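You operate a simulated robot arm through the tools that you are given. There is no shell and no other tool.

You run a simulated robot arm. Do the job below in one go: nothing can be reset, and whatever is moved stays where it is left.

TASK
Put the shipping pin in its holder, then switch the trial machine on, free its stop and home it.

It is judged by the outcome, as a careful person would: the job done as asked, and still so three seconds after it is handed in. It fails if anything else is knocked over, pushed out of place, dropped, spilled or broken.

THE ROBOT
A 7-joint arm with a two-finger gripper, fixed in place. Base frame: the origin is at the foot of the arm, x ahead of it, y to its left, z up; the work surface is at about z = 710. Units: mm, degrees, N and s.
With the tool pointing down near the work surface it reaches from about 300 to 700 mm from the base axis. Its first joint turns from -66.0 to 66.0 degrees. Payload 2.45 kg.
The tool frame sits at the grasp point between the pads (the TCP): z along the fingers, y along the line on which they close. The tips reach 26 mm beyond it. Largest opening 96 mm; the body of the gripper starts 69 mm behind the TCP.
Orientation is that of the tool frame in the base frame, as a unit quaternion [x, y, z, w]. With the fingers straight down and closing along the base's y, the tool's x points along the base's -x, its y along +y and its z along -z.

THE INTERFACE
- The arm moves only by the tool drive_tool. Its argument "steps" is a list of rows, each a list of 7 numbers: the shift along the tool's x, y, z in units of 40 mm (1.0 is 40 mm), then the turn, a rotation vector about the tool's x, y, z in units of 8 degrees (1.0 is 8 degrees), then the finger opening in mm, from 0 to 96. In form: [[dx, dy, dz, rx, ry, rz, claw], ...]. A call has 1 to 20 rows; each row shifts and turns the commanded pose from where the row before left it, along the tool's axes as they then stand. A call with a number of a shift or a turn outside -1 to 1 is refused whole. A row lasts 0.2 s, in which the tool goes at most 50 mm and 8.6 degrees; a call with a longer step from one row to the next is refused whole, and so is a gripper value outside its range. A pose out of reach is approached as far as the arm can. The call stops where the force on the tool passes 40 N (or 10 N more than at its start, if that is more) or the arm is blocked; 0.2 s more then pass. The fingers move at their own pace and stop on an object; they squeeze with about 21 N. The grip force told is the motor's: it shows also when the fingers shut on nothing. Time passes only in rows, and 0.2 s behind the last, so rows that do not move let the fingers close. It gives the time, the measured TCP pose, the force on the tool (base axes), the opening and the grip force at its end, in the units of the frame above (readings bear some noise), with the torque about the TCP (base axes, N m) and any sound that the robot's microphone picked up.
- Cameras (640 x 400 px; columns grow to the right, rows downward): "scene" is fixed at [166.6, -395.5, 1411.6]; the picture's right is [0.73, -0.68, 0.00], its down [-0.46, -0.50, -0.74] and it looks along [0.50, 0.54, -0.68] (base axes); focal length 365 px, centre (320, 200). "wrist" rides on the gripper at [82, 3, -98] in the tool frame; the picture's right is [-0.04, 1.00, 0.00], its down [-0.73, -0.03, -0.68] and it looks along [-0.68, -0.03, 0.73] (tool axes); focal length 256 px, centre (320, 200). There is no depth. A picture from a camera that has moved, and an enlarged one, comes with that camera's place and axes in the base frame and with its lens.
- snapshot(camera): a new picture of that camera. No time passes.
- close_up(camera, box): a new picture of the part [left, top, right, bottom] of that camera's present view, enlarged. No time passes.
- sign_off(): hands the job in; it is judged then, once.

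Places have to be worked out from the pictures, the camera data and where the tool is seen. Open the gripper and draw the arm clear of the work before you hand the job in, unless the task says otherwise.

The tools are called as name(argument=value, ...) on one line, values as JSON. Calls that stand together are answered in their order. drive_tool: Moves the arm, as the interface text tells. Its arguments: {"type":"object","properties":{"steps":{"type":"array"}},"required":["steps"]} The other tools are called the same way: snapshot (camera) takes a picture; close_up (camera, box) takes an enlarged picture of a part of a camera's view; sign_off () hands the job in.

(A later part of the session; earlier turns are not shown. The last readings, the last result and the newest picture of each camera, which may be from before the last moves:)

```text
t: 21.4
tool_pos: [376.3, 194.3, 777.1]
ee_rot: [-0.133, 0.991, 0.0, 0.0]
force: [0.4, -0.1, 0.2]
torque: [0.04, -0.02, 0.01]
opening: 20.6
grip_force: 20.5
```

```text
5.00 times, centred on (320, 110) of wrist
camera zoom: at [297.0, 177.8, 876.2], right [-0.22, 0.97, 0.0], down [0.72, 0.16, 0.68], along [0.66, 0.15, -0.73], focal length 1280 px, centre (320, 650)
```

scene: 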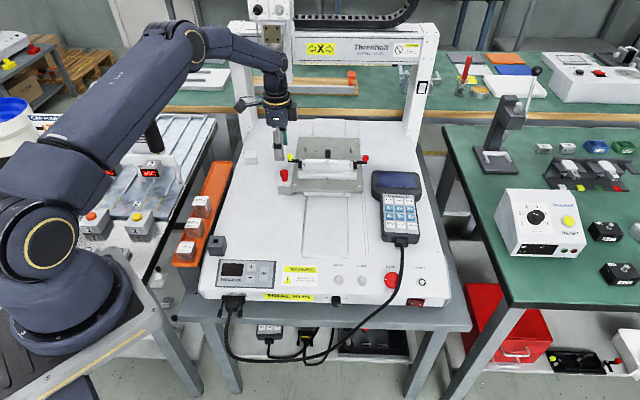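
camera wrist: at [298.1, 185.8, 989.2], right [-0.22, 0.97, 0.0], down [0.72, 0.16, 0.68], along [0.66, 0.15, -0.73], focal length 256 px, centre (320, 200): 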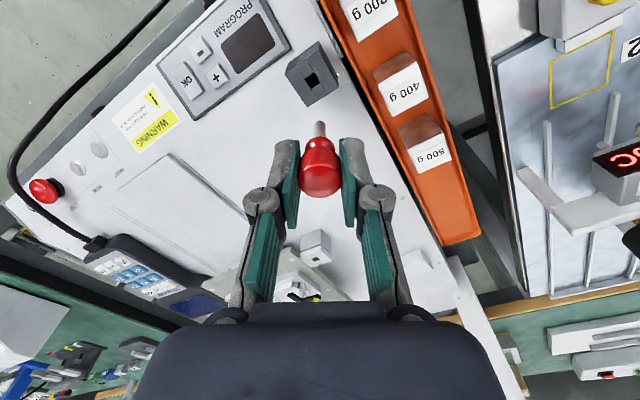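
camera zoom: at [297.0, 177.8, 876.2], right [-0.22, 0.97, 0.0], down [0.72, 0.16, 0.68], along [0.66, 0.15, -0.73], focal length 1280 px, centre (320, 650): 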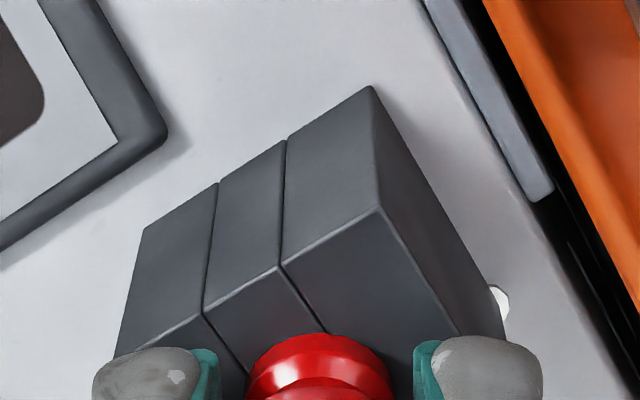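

Still no contact force; I creep a bit more, one millimetre at a time.

drive_tool(steps=[[0, 0, 0.025, 0, 0, 0, 10], [0, 0, 0, 0, 0, 0, 10]])

drive_tool(steps=[[0, 0, 0.025, 0, 0, 0, 10], [0, 0, 0, 0, 0, 0, 10]])

close_up(camera="scene", box=[203, 222, 227, 246])

```text
t: 22.0
tool_pos: [376.7, 194.4, 775.0]
ee_rot: [-0.132, 0.991, 0.001, 0.0]
force: [-2.7, -1.1, 14.5]
torque: [0.0, 0.05, -0.05]
opening: 21.2
grip_force: 20.7
```

```text
t: 22.6
tool_pos: [374.7, 194.3, 774.2]
ee_rot: [-0.132, 0.991, 0.0, 0.0]
force: [-1.1, -0.7, 14.5]
torque: [-0.02, 0.04, -0.08]
opening: 20.8
grip_force: 21.3
```

```text
16.00 times, centred on (215, 234) of scene
camera zoom: at [166.4, -395.6, 1411.6], right [0.73, -0.68, 0.0], down [-0.46, -0.5, -0.74], along [0.5, 0.54, -0.68], focal length 5835 px, centre (2000, -344)
```

zoom: 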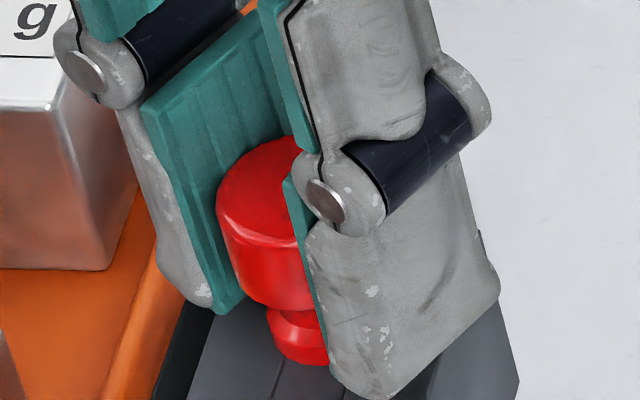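

The collar is seated (14.5 N upward). I open the fingers to 38 mm and then rise straight up.

drive_tool(steps=[[0, 0, 0, 0, 0, 0, 38], [0, 0, 0, 0, 0, 0, 38], [0, 0, 0, 0, 0, 0, 38], [0, 0, -0.3, 0, 0, 0, 38], [0, 0, -0.6, 0, 0, 0, 38], [0, 0, -1, 0, 0, 0, 38], [0, 0, -1, 0, 0, 0, 38]])

close_up(camera="scene", box=[185, 200, 255, 260])

close_up(camera="wrist", box=[240, 20, 400, 180])

```text
t: 24.2
tool_pos: [375.8, 193.8, 891.2]
ee_rot: [-0.132, 0.991, 0.0, 0.0]
force: [-0.3, -1.0, 0.3]
torque: [0.0, -0.01, -0.01]
opening: 38.0
grip_force: 0.2
```

```text
6.67 times, centred on (220, 230) of scene
camera zoom: at [166.6, -395.5, 1411.6], right [0.73, -0.68, 0.0], down [-0.46, -0.5, -0.74], along [0.5, 0.54, -0.68], focal length 2431 px, centre (987, 0)
```

zoom: 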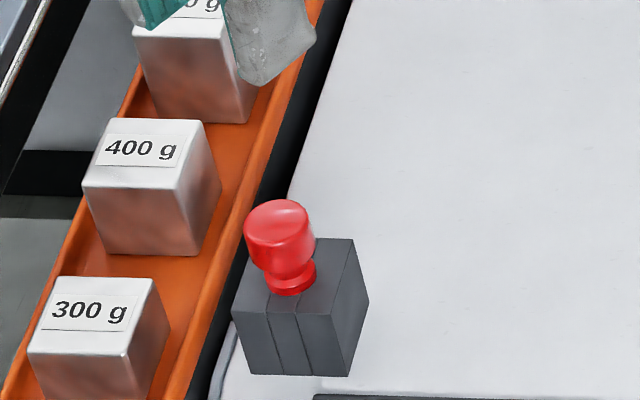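

```text
2.50 times, centred on (320, 100) of wrist
camera zoom: at [296.2, 177.4, 990.6], right [-0.22, 0.97, 0.0], down [0.72, 0.16, 0.68], along [0.66, 0.15, -0.73], focal length 640 px, centre (320, 450)
```

zoom: 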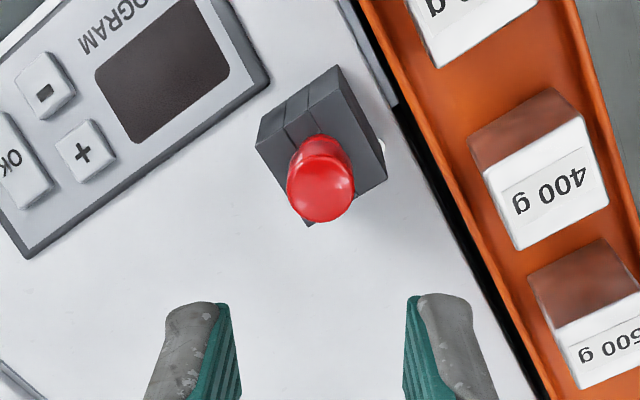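

The pin stands fully seated in the holder. Next the power rocker on the front face: I swing high around to the machine's front with yaw 45° so the wrist camera looks straight at the front panel.

drive_tool(steps=[[0, 0, 0, 0, 0, -0.9375, 38], [0, 0, 0, 0, 0, -0.9375, 38], [0, 0, 0, 0, 0, -0.9375, 38], [0, 0, 0, 0, 0, -0.9375, 38], [0.3575, -0.8796, 0, 0, 0, 0, 20], [0.3575, -0.8796, 0, 0, 0, 0, 0], [0.3575, -0.8796, 0, 0, 0, 0, 0], [0.3575, -0.8796, 0, 0, 0, 0, 0], [0.3575, -0.8796, 0, 0, 0, 0, 0], [0.3575, -0.8796, 0, 0, 0, 0, 0], [0.3575, -0.8796, 0, 0, 0, 0, 0], [0.3575, -0.8796, 0, 0, 0, 0, 0], [0.3575, -0.8796, 0, 0, 0, 0, 0], [0.3575, -0.8796, 0, 0, 0, 0, 0], [0.3575, -0.8796, 0, 0, 0, 0, 0], [0.3575, -0.8796, 0, 0, 0, 0, 0], [0.3575, -0.8796, 0, 0, 0, 0, 0]])

snapshot(camera="wrist")

snapshot(camera="scene")

```text
t: 27.8
tool_pos: [569.2, -260.4, 892.1]
ee_rot: [-0.385, 0.923, -0.001, 0.0]
force: [-0.2, -0.3, -0.7]
torque: [0.03, -0.01, -0.01]
opening: 0.0
grip_force: 20.6
```

```text
taken
camera wrist: at [510.4, -314.1, 991.0], right [-0.68, 0.73, 0.0], down [0.54, 0.5, 0.68], along [0.5, 0.46, -0.73], focal length 256 px, centre (320, 200)
```

wrist: 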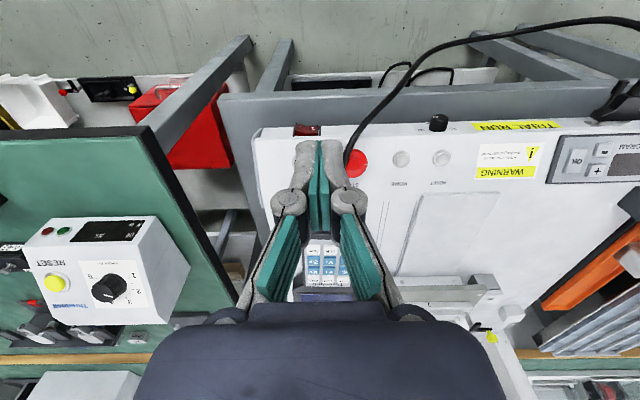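

```text
taken
```

scene: 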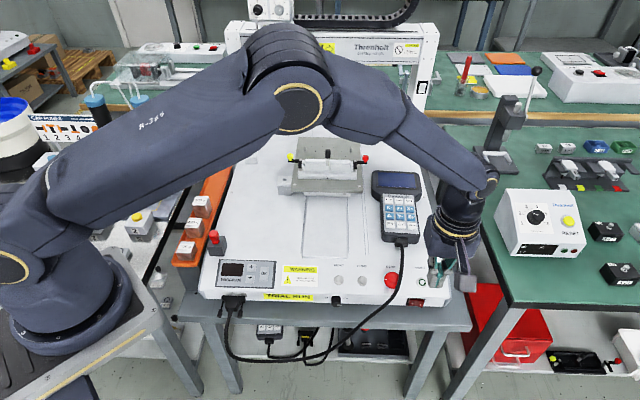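

From here the rocker, cable and STOP are visible. I enlarge the rocker and the STOP/HOME area.

close_up(camera="wrist", box=[250, 100, 370, 180])

close_up(camera="wrist", box=[330, 130, 470, 220])

close_up(camera="scene", box=[370, 250, 450, 310])

```text
5.00 times, centred on (310, 140) of wrist
camera zoom: at [510.4, -314.1, 991.0], right [-0.68, 0.73, 0.0], down [0.54, 0.5, 0.68], along [0.5, 0.46, -0.73], focal length 1280 px, centre (370, 500)
```

zoom: 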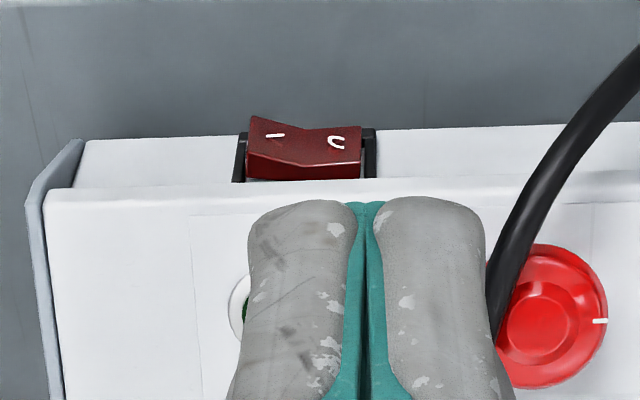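

```text
4.44 times, centred on (400, 175) of wrist
camera zoom: at [510.4, -314.1, 991.0], right [-0.68, 0.73, 0.0], down [0.54, 0.5, 0.68], along [0.5, 0.46, -0.73], focal length 1138 px, centre (-36, 311)
```

zoom: 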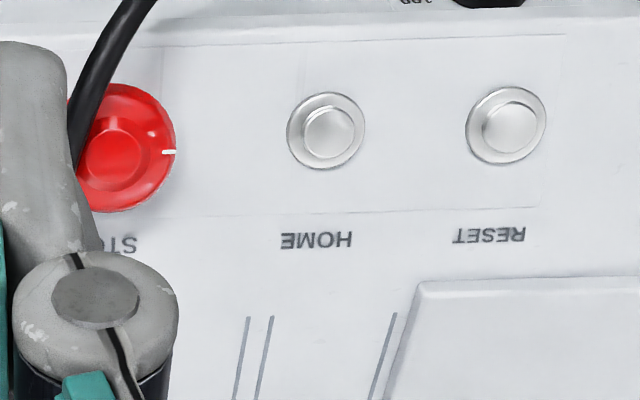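

```text
6.67 times, centred on (410, 280) of scene
camera zoom: at [166.6, -395.5, 1411.6], right [0.73, -0.68, 0.0], down [-0.46, -0.5, -0.74], along [0.5, 0.54, -0.68], focal length 2431 px, centre (-280, -333)
```

zoom: 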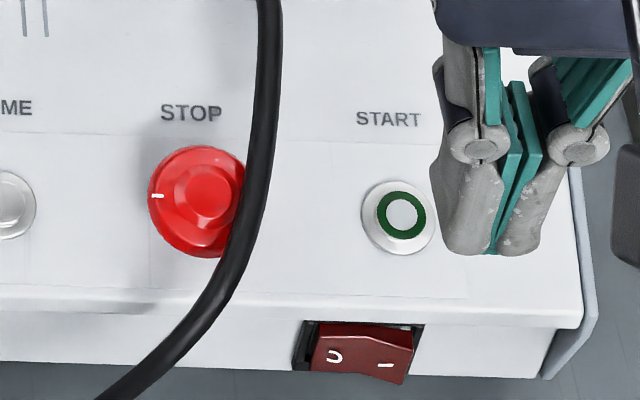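

The rocker is off (O side pressed, I side at machine-right sticking out toward me). I drop lower, shift in front of the I side and tilt the tool 30° so the fingertips lead toward the front face and the camera sees it squarely.

drive_tool(steps=[[0.2, -0.227, 0.767, 0, 0, 0, 0], [0.2, -0.227, 0.767, 0, 0, 0, 0], [0.2, -0.227, 0.767, 0, 0, 0, 0], [0, 0, 0, 0, -0.9375, 0, 0], [0, 0, 0, 0, -0.9375, 0, 0], [0, 0, 0, 0, -0.9375, 0, 0], [0, 0, 0, 0, -0.9375, 0, 0]])

snapshot(camera="wrist")

close_up(camera="wrist", box=[250, 60, 410, 160])

snapshot(camera="scene")

```text
t: 29.4
tool_pos: [572.1, -297.0, 800.5]
ee_rot: [-0.371, 0.892, 0.1, 0.24]
force: [0.2, -0.4, 0.3]
torque: [0.02, -0.06, 0.01]
opening: 0.0
grip_force: 20.9
```

```text
taken
camera wrist: at [485.9, -377.6, 844.3], right [-0.68, 0.73, 0.02], down [0.23, 0.19, 0.96], along [0.69, 0.66, -0.29], focal length 256 px, centre (320, 200)
```

wrist: 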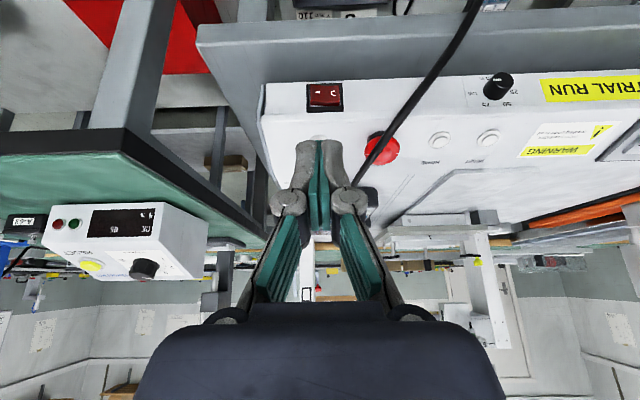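

```text
4.00 times, centred on (330, 110) of wrist
camera zoom: at [485.9, -377.6, 844.3], right [-0.68, 0.73, 0.02], down [0.23, 0.19, 0.96], along [0.69, 0.66, -0.29], focal length 1024 px, centre (280, 560)
```

zoom: 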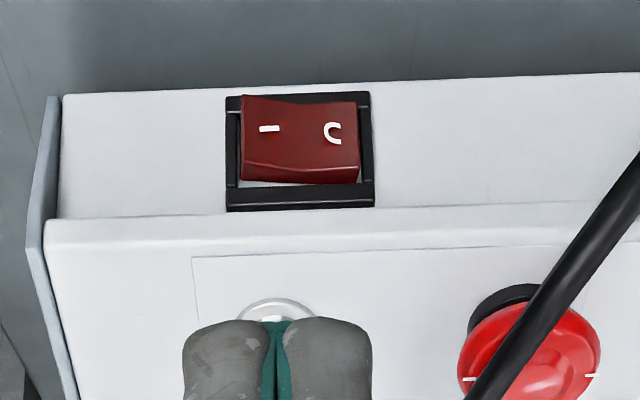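

```text
taken
```

scene: 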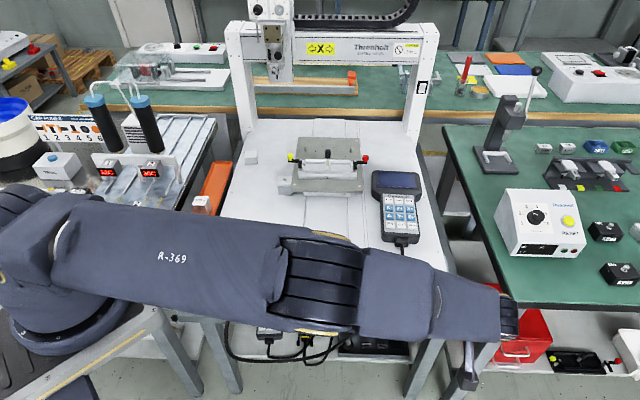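

Triangulating with this view, the machine top is really near z≈687 and the front face at q≈309 (along machine depth), with the rocker centre near z 656; bench top is near 634. I move down in front of the I half (still ~35 mm short of the face), and twist 20° so one tip corner leads.

drive_tool(steps=[[0.152, -0.048, 0.825, 0, 0, 0, 0], [0.152, -0.048, 0.825, 0, 0, 0, 0], [0.152, -0.048, 0.825, 0, 0, 0, 0], [0, 0, 0, 0, 0, 0.833, 0], [0, 0, 0, 0, 0, 0.833, 0], [0, 0, 0, 0, 0, 0.833, 0]])

snapshot(camera="wrist")

close_up(camera="wrist", box=[240, 80, 400, 200])

close_up(camera="scene", box=[350, 230, 530, 400])

```text
t: 30.8
tool_pos: [600.1, -276.2, 706.5]
ee_rot: [-0.209, 0.943, 0.139, 0.218]
force: [1.0, 0.4, -0.6]
torque: [0.02, -0.01, -0.03]
opening: 0.0
grip_force: 21.2
```

```text
taken
camera wrist: at [497.5, -334.3, 753.0], right [-0.42, 0.89, 0.19], down [0.37, -0.02, 0.93], along [0.83, 0.46, -0.32], focal length 256 px, centre (320, 200)
```

wrist: 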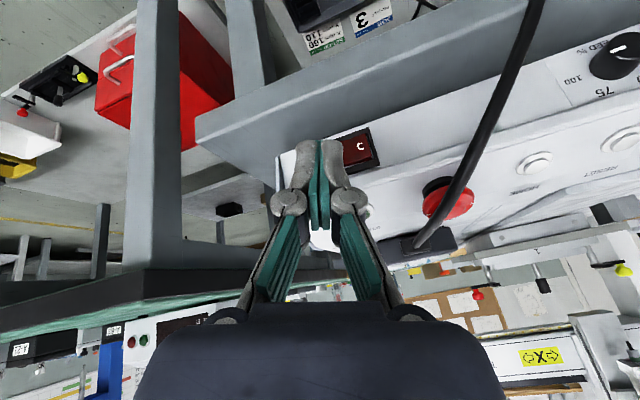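

```text
3.33 times, centred on (320, 140) of wrist
camera zoom: at [497.5, -334.3, 753.0], right [-0.42, 0.89, 0.19], down [0.37, -0.02, 0.93], along [0.83, 0.46, -0.32], focal length 853 px, centre (320, 400)
```

zoom: 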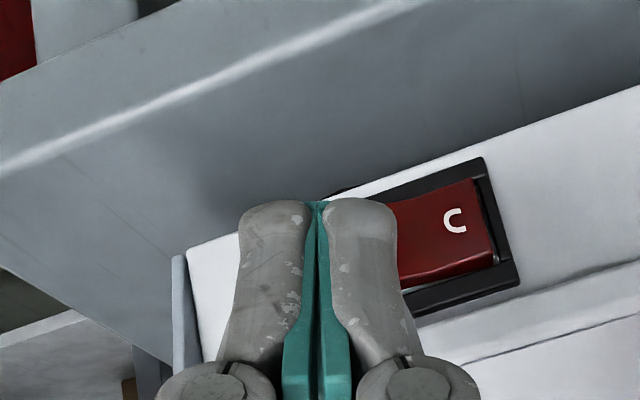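

```text
2.35 times, centred on (440, 315) of scene
camera zoom: at [166.6, -395.5, 1411.6], right [0.73, -0.68, 0.0], down [-0.46, -0.5, -0.74], along [0.5, 0.54, -0.68], focal length 858 px, centre (38, -71)
```

zoom: 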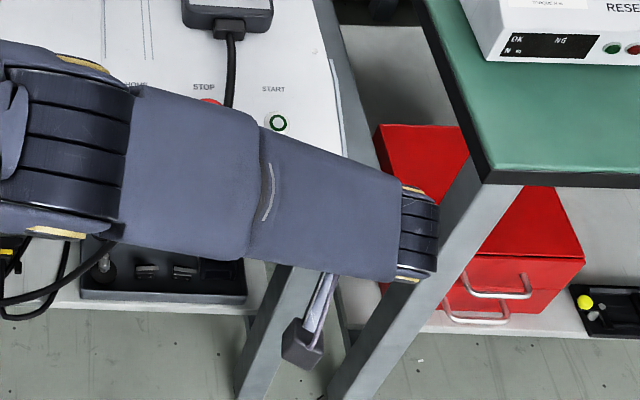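

The tip is on course. I lower the last 32 mm and advance to about 13 mm short of the rocker, then check the alignment again.

drive_tool(steps=[[-0.176, 0.0285, 0.57, 0, 0, 0, 0], [-0.176, 0.0285, 0.57, 0, 0, 0, 0], [0, 0, 0, 0, 0, 0, 0]])

close_up(camera="wrist", box=[240, 80, 400, 200])

snapshot(camera="scene")

```text
t: 31.6
tool_pos: [626.0, -254.3, 672.9]
ee_rot: [-0.21, 0.943, 0.139, 0.218]
force: [0.4, 0.1, -0.4]
torque: [-0.01, -0.01, 0.01]
opening: 0.0
grip_force: 21.2
```

```text
3.33 times, centred on (320, 140) of wrist
camera zoom: at [524.0, -311.3, 720.1], right [-0.42, 0.89, 0.19], down [0.37, -0.02, 0.93], along [0.83, 0.46, -0.32], focal length 853 px, centre (320, 400)
```

zoom: 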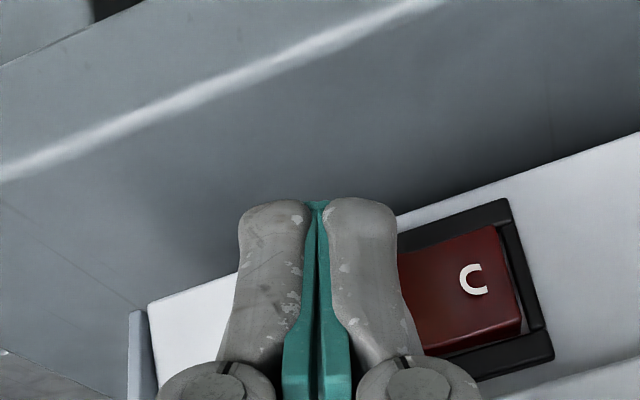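

```text
taken
```

scene: 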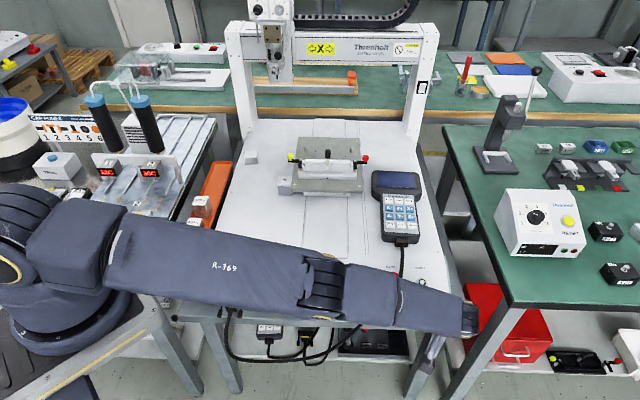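

The lead corner is level with the rocker but only ~6 mm from its middle, so I shift 4 mm further to the I side, then advance 10 mm and read the force.

drive_tool(steps=[[-0.034, -0.094, 0, 0, 0, 0, 0], [-0.1017, 0.037, 0.0624, 0, 0, 0, 0], [-0.1017, 0.037, 0.0624, 0, 0, 0, 0], [0, 0, 0, 0, 0, 0, 0]])

close_up(camera="wrist", box=[240, 80, 400, 200])

```text
t: 32.6
tool_pos: [634.3, -248.9, 671.7]
ee_rot: [-0.21, 0.943, 0.139, 0.219]
force: [0.0, -0.5, -0.4]
torque: [-0.02, -0.01, 0.03]
opening: 0.1
grip_force: 21.0
```

```text
3.33 times, centred on (320, 140) of wrist
camera zoom: at [533.8, -307.4, 719.6], right [-0.42, 0.89, 0.19], down [0.37, -0.02, 0.93], along [0.82, 0.46, -0.32], focal length 853 px, centre (320, 400)
```

zoom: 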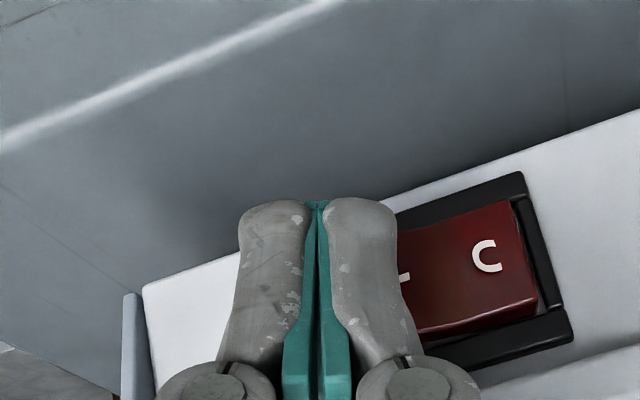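

The I mark shows right at the finger's edge, so the corner is over the I half. I push in slowly in 1.5 mm steps.

drive_tool(steps=[[-0.0305, 0.0111, 0.0187, 0, 0, 0, 0], [-0.0305, 0.0111, 0.0187, 0, 0, 0, 0], [-0.0305, 0.0111, 0.0187, 0, 0, 0, 0], [-0.0305, 0.0111, 0.0187, 0, 0, 0, 0], [0, 0, 0, 0, 0, 0, 0]])

close_up(camera="wrist", box=[240, 80, 400, 200])

```text
t: 33.8
tool_pos: [640.3, -245.4, 672.6]
ee_rot: [-0.21, 0.943, 0.139, 0.218]
force: [0.0, 0.7, -0.6]
torque: [-0.02, 0.0, -0.02]
opening: 0.2
grip_force: 21.4
```

```text
3.33 times, centred on (320, 140) of wrist
camera zoom: at [538.3, -303.2, 720.5], right [-0.42, 0.89, 0.19], down [0.37, -0.02, 0.93], along [0.82, 0.46, -0.32], focal length 853 px, centre (320, 400)
```

zoom: 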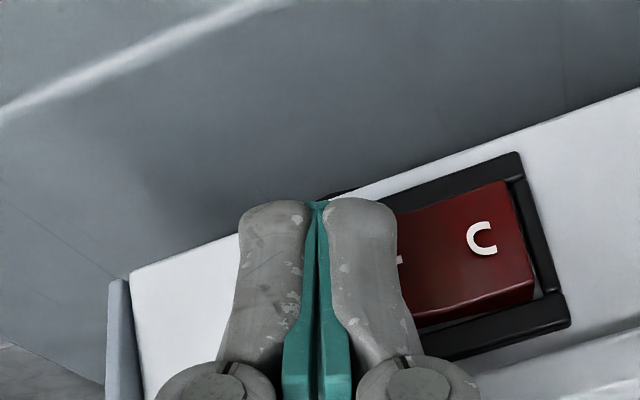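

No contact yet; I continue in 1.5 mm steps.

drive_tool(steps=[[-0.0305, 0.0111, 0.0187, 0, 0, 0, 0], [-0.0305, 0.0111, 0.0187, 0, 0, 0, 0], [0, 0, 0, 0, 0, 0, 0]])

drive_tool(steps=[[-0.0305, 0.0111, 0.0187, 0, 0, 0, 0], [-0.0305, 0.0111, 0.0187, 0, 0, 0, 0], [0, 0, 0, 0, 0, 0, 0]])

close_up(camera="wrist", box=[240, 80, 400, 200])

```text
t: 34.6
tool_pos: [642.9, -243.3, 672.0]
ee_rot: [-0.211, 0.943, 0.14, 0.218]
force: [-0.7, 0.0, 0.5]
torque: [-0.02, 0.0, 0.05]
opening: 0.1
grip_force: 21.0
```

```text
t: 35.4
tool_pos: [645.1, -241.7, 672.6]
ee_rot: [-0.211, 0.943, 0.139, 0.218]
force: [0.3, -0.6, 1.1]
torque: [0.01, 0.02, 0.01]
opening: 0.0
grip_force: 20.9
```

```text
3.33 times, centred on (320, 140) of wrist
camera zoom: at [542.7, -299.2, 720.4], right [-0.42, 0.89, 0.19], down [0.37, -0.02, 0.93], along [0.83, 0.46, -0.32], focal length 853 px, centre (320, 400)
```

zoom: 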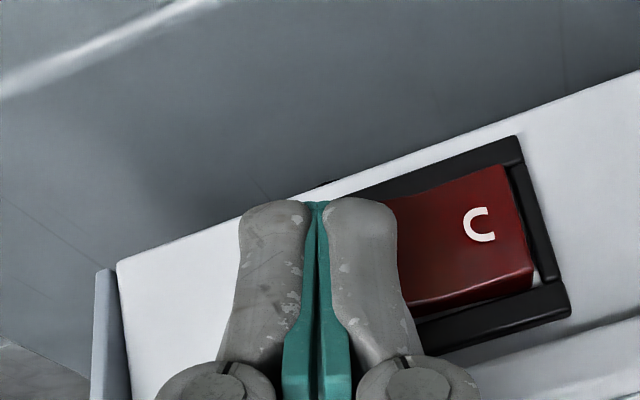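

Still free; the tip's rounding explains it. I shift 3 mm more toward the I end and keep advancing in small steps.

drive_tool(steps=[[-0.0256, -0.0705, 0, 0, 0, 0, 0], [-0.0305, 0.0111, 0.0187, 0, 0, 0, 0], [-0.0305, 0.0111, 0.0187, 0, 0, 0, 0], [0, 0, 0, 0, 0, 0, 0]])

drive_tool(steps=[[-0.0305, 0.0111, 0.0187, 0, 0, 0, 0], [-0.0305, 0.0111, 0.0187, 0, 0, 0, 0], [0, 0, 0, 0, 0, 0, 0]])

close_up(camera="wrist", box=[240, 80, 400, 200])

```text
t: 36.4
tool_pos: [646.6, -242.1, 673.1]
ee_rot: [-0.21, 0.943, 0.138, 0.218]
force: [-1.0, -3.5, 2.4]
torque: [-0.02, -0.07, -0.02]
opening: 0.1
grip_force: 20.7
```

```text
t: 37.2
tool_pos: [650.5, -238.9, 672.1]
ee_rot: [-0.211, 0.943, 0.139, 0.218]
force: [-2.7, -1.2, 2.3]
torque: [-0.02, -0.01, 0.01]
opening: 0.0
grip_force: 20.8
```

```text
3.33 times, centred on (320, 140) of wrist
camera zoom: at [547.8, -296.9, 721.0], right [-0.43, 0.89, 0.19], down [0.37, -0.02, 0.93], along [0.82, 0.47, -0.32], focal length 853 px, centre (320, 400)
```

zoom: 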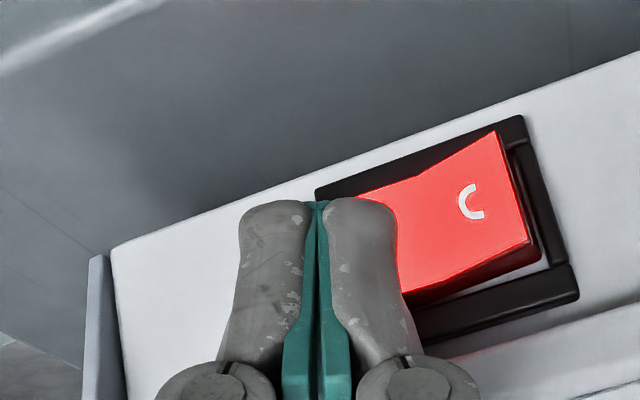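

The rocker snapped over and lit up red: the machine is on. I back straight out, then rise and untilt to view the panel.

drive_tool(steps=[[0.4068, -0.148, -0.25, 0, 0, 0, 0], [0.8136, -0.2964, -0.4995, 0, 0, 0, 0], [-0.4693, 0.171, -0.866, 0, 0, 0, 0], [-0.4693, 0.171, -0.866, 0, 0, 0, 0], [-0.4693, 0.171, -0.866, 0, 0, 0, 0], [-0.4693, 0.171, -0.866, 0, 0, 0, 0], [0, 0, 0, 0, 0, -0.833, 0], [0, 0, 0, 0, 0, -0.833, 0], [0, 0, 0, 0, 0, -0.833, 0]])

snapshot(camera="wrist")

snapshot(camera="scene")

```text
t: 39.2
tool_pos: [609.0, -282.4, 832.6]
ee_rot: [-0.371, 0.892, 0.099, 0.239]
force: [-1.2, -0.3, 0.3]
torque: [-0.02, 0.0, 0.0]
opening: 0.0
grip_force: 20.8
```

```text
taken
camera wrist: at [523.0, -363.6, 877.6], right [-0.68, 0.73, 0.02], down [0.23, 0.19, 0.95], along [0.69, 0.66, -0.3], focal length 256 px, centre (320, 200)
```

wrist: 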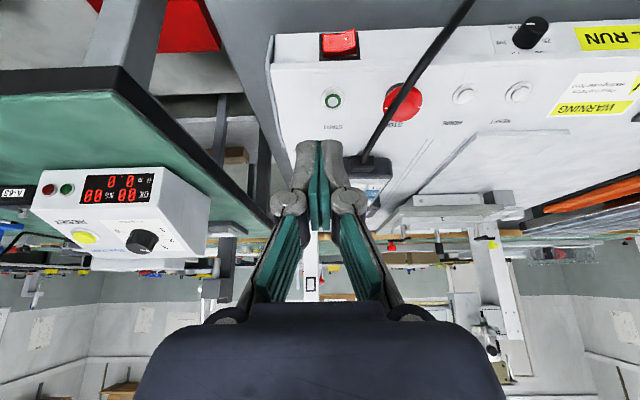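

```text
taken
```

scene: 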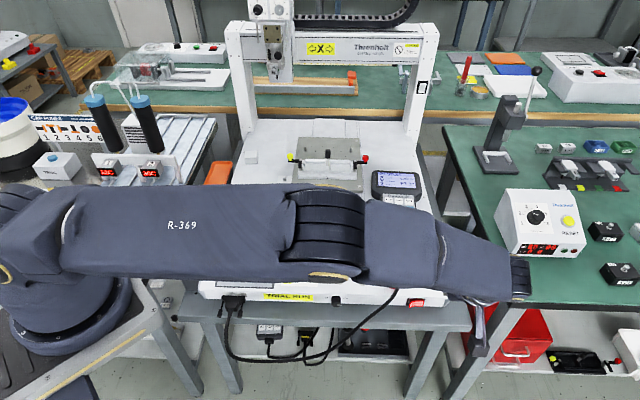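

Power is on (pendant screen lit). I look closely at the STOP mushroom for arrows and the cable lying across it.

close_up(camera="wrist", box=[370, 70, 450, 140])

close_up(camera="scene", box=[370, 165, 430, 210])

```text
5.71 times, centred on (410, 105) of wrist
camera zoom: at [523.0, -363.6, 877.6], right [-0.68, 0.73, 0.02], down [0.23, 0.19, 0.95], along [0.69, 0.66, -0.3], focal length 1463 px, centre (-194, 743)
```

zoom: 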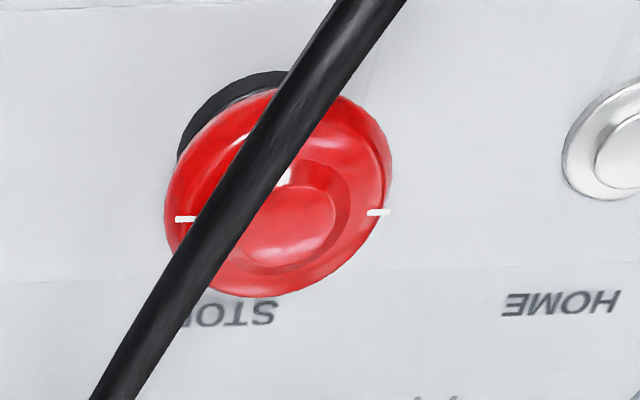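

```text
8.89 times, centred on (400, 188) of scene
camera zoom: at [166.6, -395.5, 1411.6], right [0.73, -0.68, 0.0], down [-0.46, -0.5, -0.74], along [0.5, 0.54, -0.68], focal length 3242 px, centre (-391, 311)
```

zoom: 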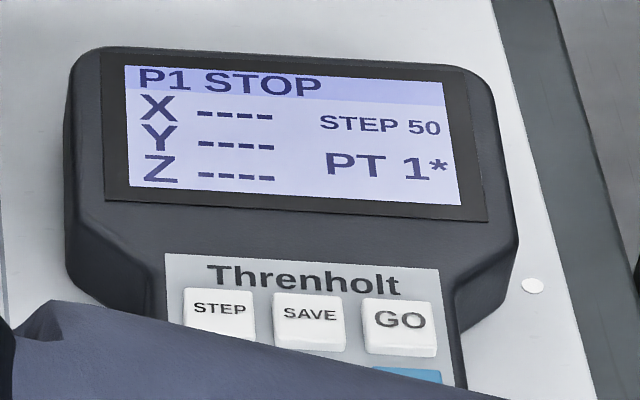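

The cable arcs just above the mushroom's right and front side, so I need to know its exact path and how the stop releases. I untilt, move over STOP at a safe height and turn the camera to look from the machine's left.

drive_tool(steps=[[0, 0, 0, 0, 0.9375, 0, 0], [0, 0, 0, 0, 0.9375, 0, 0], [0, 0, 0, 0, 0.9375, 0, 0], [0, 0, 0, 0, 0.9375, 0, 0], [-0.656, 0.594, 0, 0, 0, 0, 0], [-0.656, 0.594, 0, 0, 0, 0, 0], [-0.656, 0.594, 0, 0, 0, 0, 0], [-0.656, 0.594, 0, 0, 0, 0, 0], [0, 0, 0, 0, 0, 0.9375, 0], [0, 0, 0, 0, 0, 0.9375, 0], [0, 0, 0, 0, 0, 0.9375, 0], [0, 0, 0, 0, 0, 0.9375, 0], [0, 0, 0, 0, 0, 0.9375, 0], [0, 0, 0, 0, 0, 0.9375, 0], [0, 0, 0, 0, 0, 0.9375, 0], [0, 0, 0, 0, 0, 0.9375, 0], [0, 0, 0, 0, 0, 0.9375, 0], [0, 0, 0, 0, 0, 0.9375, 0], [0, 0, 0, 0, 0, 0.9375, 0], [0, 0, 0, 0, 0, 0.9375, 0]])

snapshot(camera="wrist")

snapshot(camera="scene")

```text
t: 43.4
tool_pos: [614.6, -140.8, 833.5]
ee_rot: [0.383, 0.924, 0.0, 0.0]
force: [0.3, -0.1, -0.7]
torque: [0.0, -0.03, 0.04]
opening: 0.1
grip_force: 20.8
```

```text
taken
camera wrist: at [560.3, -79.3, 931.2], right [0.73, 0.68, 0.0], down [0.5, -0.54, 0.68], along [0.46, -0.5, -0.73], focal length 256 px, centre (320, 200)
```

wrist: 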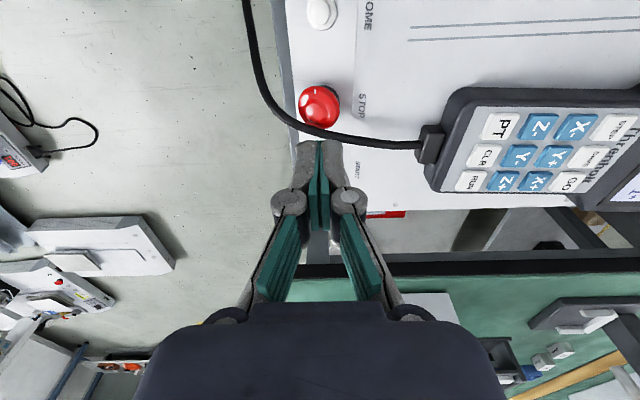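

```text
taken
```

scene: 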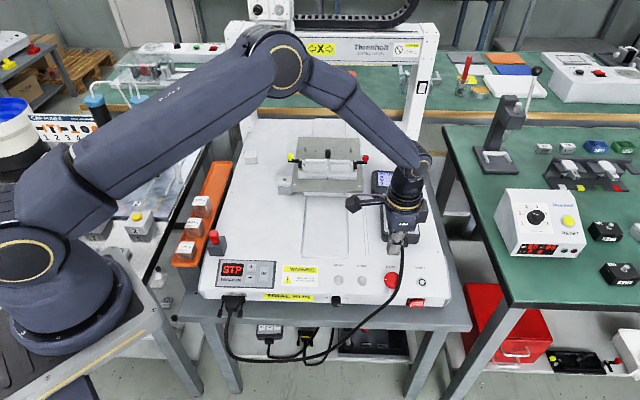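

close_up(camera="wrist", box=[280, 70, 360, 150])

close_up(camera="scene", box=[360, 240, 440, 310])

close_up(camera="scene", box=[200, 250, 290, 310])

```text
5.00 times, centred on (320, 110) of wrist
camera zoom: at [560.3, -79.3, 931.2], right [0.73, 0.68, 0.0], down [0.5, -0.54, 0.68], along [0.46, -0.5, -0.73], focal length 1280 px, centre (320, 650)
```

zoom: 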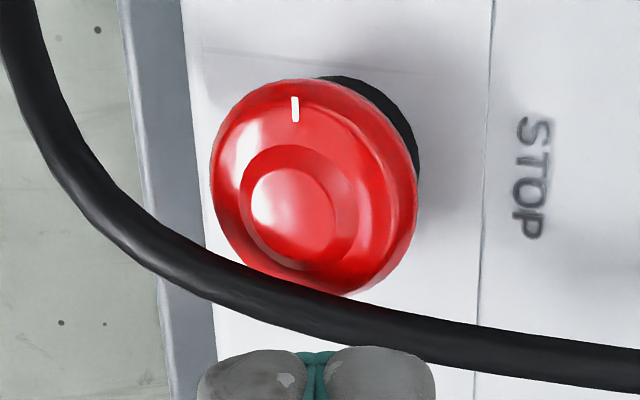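

```text
5.71 times, centred on (400, 275) of scene
camera zoom: at [166.6, -395.5, 1411.6], right [0.73, -0.68, 0.0], down [-0.46, -0.5, -0.74], along [0.5, 0.54, -0.68], focal length 2084 px, centre (-137, -229)
```

zoom: 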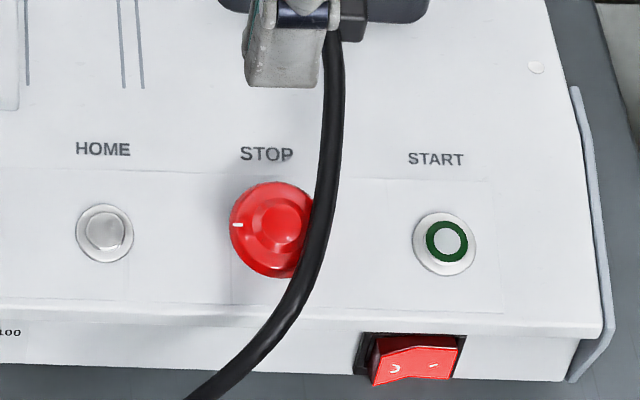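

```text
6.67 times, centred on (245, 280) of scene
camera zoom: at [166.6, -395.5, 1411.6], right [0.73, -0.68, 0.0], down [-0.46, -0.5, -0.74], along [0.5, 0.54, -0.68], focal length 2431 px, centre (820, -333)
```

zoom: 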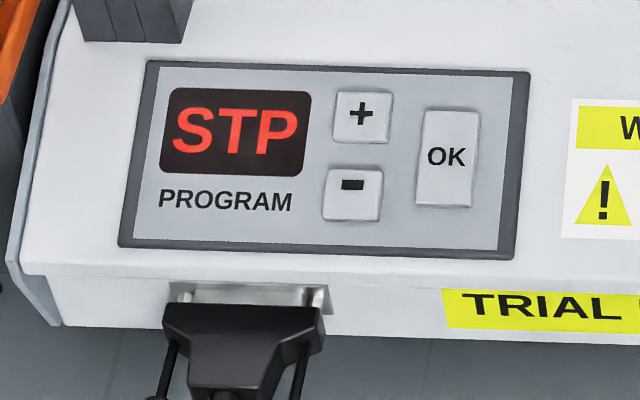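

The display reads STP and the hub top sits near (s 545, q 330, z 717) → base [619, −152, 717]. I zoom into the mushroom itself for release arrows.

close_up(camera="wrist", box=[300, 82, 345, 127])

close_up(camera="scene", box=[380, 265, 412, 295])

```text
8.89 times, centred on (322, 104) of wrist
camera zoom: at [560.3, -79.3, 931.2], right [0.73, 0.68, 0.0], down [0.5, -0.54, 0.68], along [0.46, -0.5, -0.73], focal length 2276 px, centre (298, 1049)
```

zoom: 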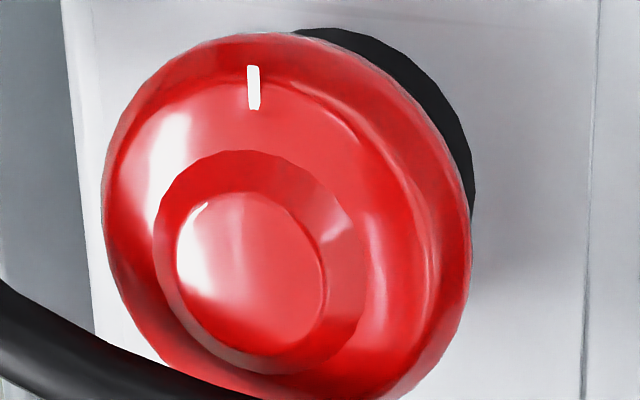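

```text
13.33 times, centred on (396, 280) of scene
camera zoom: at [166.6, -395.5, 1411.6], right [0.73, -0.68, 0.0], down [-0.46, -0.5, -0.74], along [0.5, 0.54, -0.68], focal length 4863 px, centre (-693, -867)
```

zoom: 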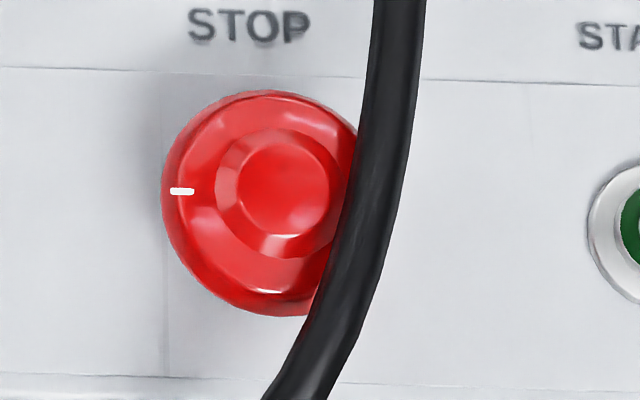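

No arrows, only index ticks, so it is a twist-release mushroom on a front panel sloped about 13°. The cable passes above its right half, but with fingers left/right the gripper can straddle both knob and cable; I turn back to yaw 43°, tilt 13° to match the slope, and open to 60 mm above it.

drive_tool(steps=[[-0.141, -0.281, 0.4, 0, 0, 0, 0], [-0.141, -0.281, 0.4, 0, 0, 0, 0], [0, 0, 0, 0, 0, -1, 20], [0, 0, 0, 0, 0, -1, 40], [0, 0, 0, 0, 0, -1, 60], [0, 0, 0, 0, 0, -1, 60], [0, 0, 0, 0, 0, -1, 60], [0, 0, 0, 0, 0, -1, 60], [0, 0, 0, 0, 0, -1, 60], [0, 0, 0, 0, 0, -1, 60], [0, 0, 0, 0, 0, -1, 60], [0, 0, 0, 0, 0, -1, 60], [0, 0, 0, 0, 0, -1, 60], [0, 0, 0, 0, -0.8125, 0, 60], [0, 0, 0, 0, -0.8125, 0, 60], [0, 0, 0, 0, 0, 0, 60]])

snapshot(camera="wrist")

close_up(camera="wrist", box=[260, 70, 390, 180])

close_up(camera="scene", box=[350, 220, 440, 300])

```text
t: 46.8
tool_pos: [606.7, -164.8, 800.4]
ee_rot: [-0.365, 0.924, 0.042, 0.106]
force: [0.2, -0.5, -0.5]
torque: [-0.01, -0.03, -0.03]
opening: 59.9
grip_force: 0.1
```

```text
taken
camera wrist: at [531.3, -230.1, 878.4], right [-0.66, 0.75, 0.01], down [0.43, 0.36, 0.83], along [0.62, 0.55, -0.56], focal length 256 px, centre (320, 200)
```

wrist: 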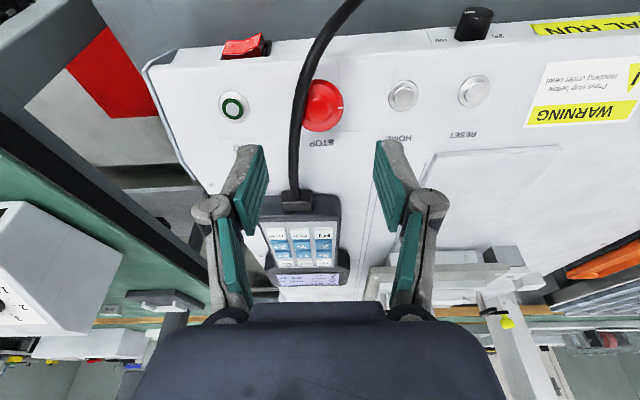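

```text
3.64 times, centred on (325, 125) of wrist
camera zoom: at [531.3, -230.1, 878.4], right [-0.66, 0.75, 0.01], down [0.43, 0.36, 0.83], along [0.62, 0.55, -0.56], focal length 931 px, centre (302, 473)
```

zoom: 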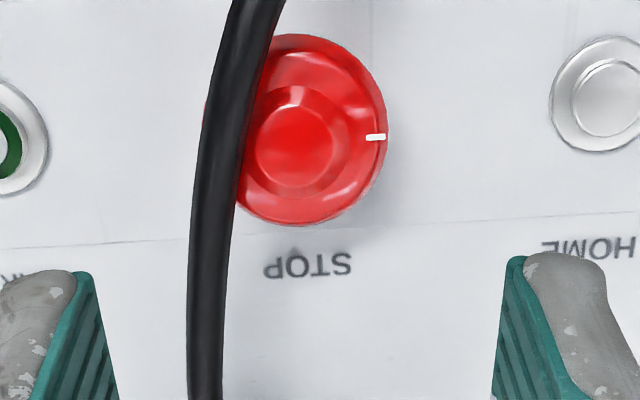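

```text
5.00 times, centred on (395, 260) of scene
camera zoom: at [166.6, -395.5, 1411.6], right [0.73, -0.68, 0.0], down [-0.46, -0.5, -0.74], along [0.5, 0.54, -0.68], focal length 1824 px, centre (-55, -100)
```

zoom: 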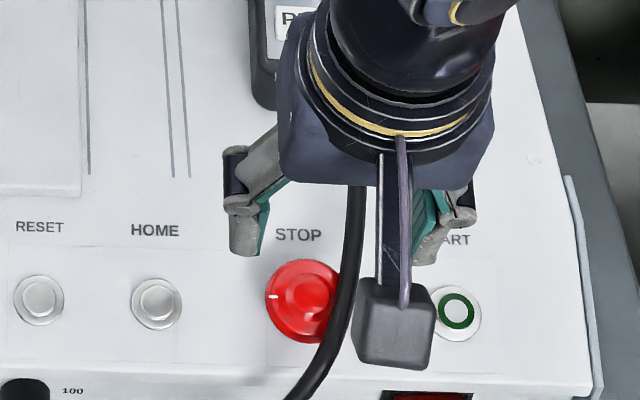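

The gripper straddles knob and cable as planned: the knob axis is ~(+1, −2) mm off the tool axis and the cable's outer edge ~18–19 mm to its right. I correct, turn 2° more, and come down 55 mm along the slope's normal to check clearances.

drive_tool(steps=[[0.1, -0.05, 0, 0, 0, 0.25, 60], [0, 0, 0.46, 0, 0, 0, 60], [0, 0, 0.46, 0, 0, 0, 60], [0, 0, 0.46, 0, 0, 0, 60], [0, 0, 0, 0, 0, 0, 60]])

snapshot(camera="wrist")

close_up(camera="wrist", box=[230, 70, 410, 200])

close_up(camera="scene", box=[350, 230, 440, 310])

```text
t: 48.0
tool_pos: [615.0, -159.8, 745.1]
ee_rot: [-0.349, 0.93, 0.043, 0.105]
force: [-0.1, -0.4, -0.6]
torque: [-0.02, 0.0, 0.01]
opening: 60.0
grip_force: 0.0
```

```text
taken
camera wrist: at [537.5, -223.4, 823.4], right [-0.63, 0.78, 0.02], down [0.45, 0.34, 0.83], along [0.64, 0.53, -0.56], focal length 256 px, centre (320, 200)
```

wrist: 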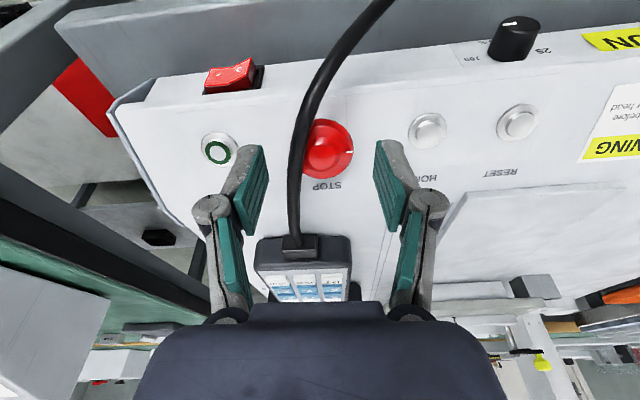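

```text
3.08 times, centred on (320, 135) of wrist
camera zoom: at [537.5, -223.4, 823.4], right [-0.63, 0.78, 0.02], down [0.45, 0.34, 0.83], along [0.64, 0.53, -0.56], focal length 788 px, centre (320, 400)
```

zoom: 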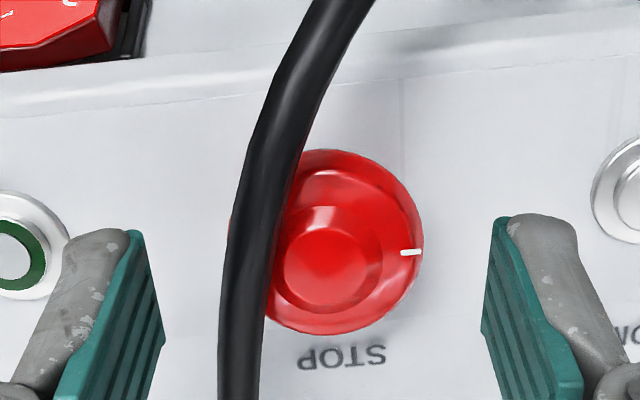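

```text
5.00 times, centred on (395, 270) of scene
camera zoom: at [166.6, -395.5, 1411.6], right [0.73, -0.68, 0.0], down [-0.46, -0.5, -0.74], along [0.5, 0.54, -0.68], focal length 1824 px, centre (-55, -150)
```

zoom: 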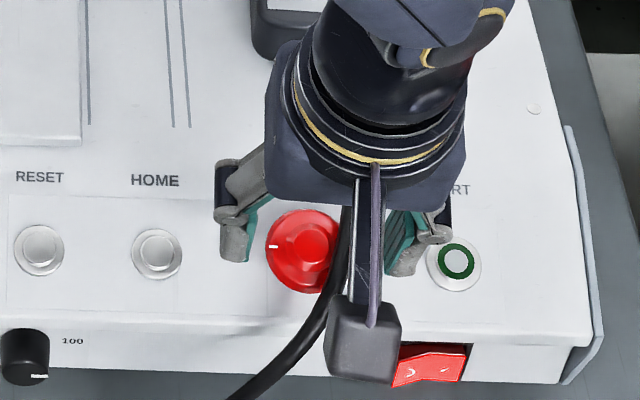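

Clearances look good: the axis is within 1 mm laterally, the cable hangs between the fingers. I go down 20 mm so tips pass just below the rim, nudge 0.8 mm, and close gently.

drive_tool(steps=[[0, 0.02, 0.25, 0, 0, 0, 60], [0, 0, 0.25, 0, 0, 0, 60], [0, 0, 0, 0, 0, 0, 50], [0, 0, 0, 0, 0, 0, 44], [0, 0, 0, 0, 0, 0, 44]])

close_up(camera="wrist", box=[230, 90, 410, 220])

close_up(camera="scene", box=[350, 230, 440, 310])

```text
t: 49.2
tool_pos: [617.3, -157.8, 726.0]
ee_rot: [-0.35, 0.93, 0.044, 0.105]
force: [-0.1, 0.4, 0.6]
torque: [0.02, 0.0, -0.01]
opening: 43.9
grip_force: 0.1
```

```text
3.08 times, centred on (320, 155) of wrist
camera zoom: at [539.6, -219.9, 804.1], right [-0.63, 0.78, 0.02], down [0.45, 0.34, 0.83], along [0.64, 0.53, -0.56], focal length 788 px, centre (320, 338)
```

zoom: 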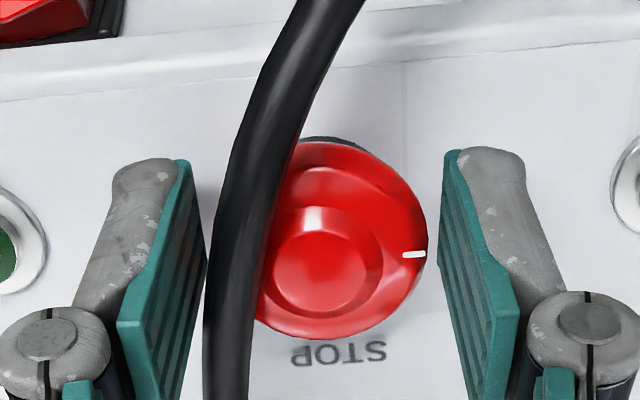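

```text
5.00 times, centred on (395, 270) of scene
camera zoom: at [166.6, -395.5, 1411.6], right [0.73, -0.68, 0.0], down [-0.46, -0.5, -0.74], along [0.5, 0.54, -0.68], focal length 1824 px, centre (-55, -150)
```

zoom: 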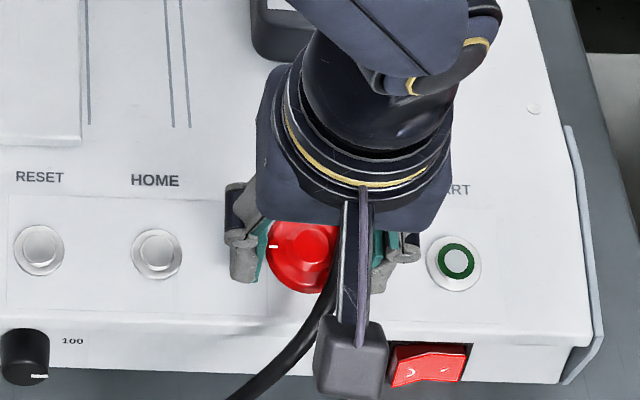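

The wide-open position is clear of the cable. I now close on the knob.

drive_tool(steps=[[0, 0, 0, 0, 0, 0, 40], [0, 0, 0, 0, 0, 0, 34], [0, 0, 0, 0, 0, 0, 30], [0, 0, 0, 0, 0, 0, 30]])

close_up(camera="wrist", box=[230, 90, 410, 220])

```text
t: 50.2
tool_pos: [616.2, -157.1, 725.7]
ee_rot: [-0.35, 0.93, 0.043, 0.105]
force: [0.6, -1.2, -0.4]
torque: [0.02, -0.03, -0.03]
opening: 38.7
grip_force: 45.5
```

```text
3.08 times, centred on (320, 155) of wrist
camera zoom: at [539.6, -220.0, 804.2], right [-0.63, 0.78, 0.02], down [0.45, 0.34, 0.83], along [0.64, 0.53, -0.56], focal length 788 px, centre (320, 338)
```

zoom: 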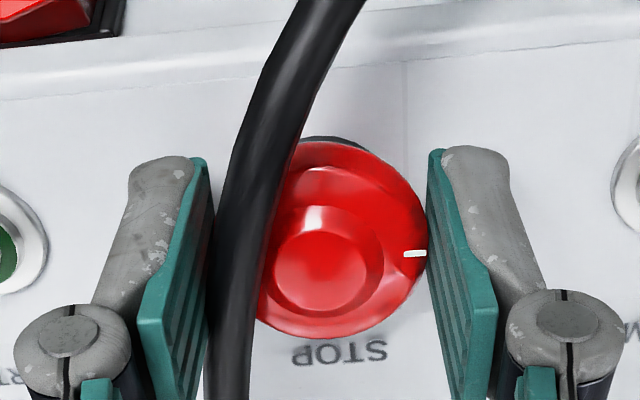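

The knob is gripped at 38.7 mm. I twist clockwise about its axis, first 12° in 4° rows, and check torque and cable.

drive_tool(steps=[[0, 0.005, 0, 0, 0, 0.5, 30], [0, 0.005, 0, 0, 0, 0.5, 30], [0, 0.005, 0, 0, 0, 0.5, 30], [0, 0, 0, 0, 0, 0, 30]])

close_up(camera="wrist", box=[230, 90, 410, 220])

close_up(camera="scene", box=[200, 250, 290, 310])

```text
t: 51.2
tool_pos: [617.0, -157.2, 725.8]
ee_rot: [-0.249, 0.962, 0.054, 0.1]
force: [0.5, -0.3, 1.0]
torque: [0.07, 0.16, 0.06]
opening: 38.6
grip_force: 45.1
```

```text
3.08 times, centred on (320, 155) of wrist
camera zoom: at [530.0, -205.0, 804.5], right [-0.46, 0.89, 0.06], down [0.53, 0.21, 0.82], along [0.71, 0.41, -0.57], focal length 788 px, centre (320, 338)
```

zoom: 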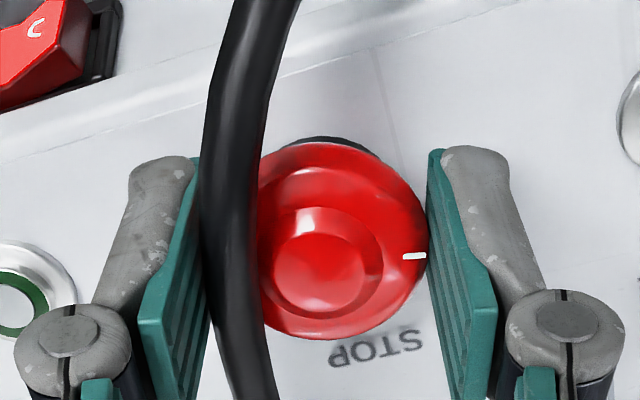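

```text
6.67 times, centred on (245, 280) of scene
camera zoom: at [166.6, -395.5, 1411.6], right [0.73, -0.68, 0.0], down [-0.46, -0.5, -0.74], along [0.5, 0.54, -0.68], focal length 2431 px, centre (820, -333)
```

zoom: 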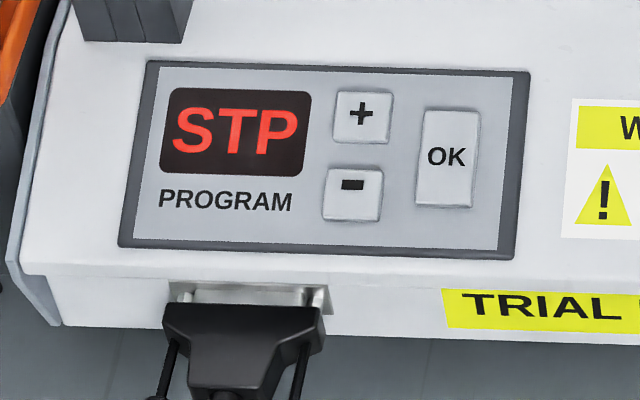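

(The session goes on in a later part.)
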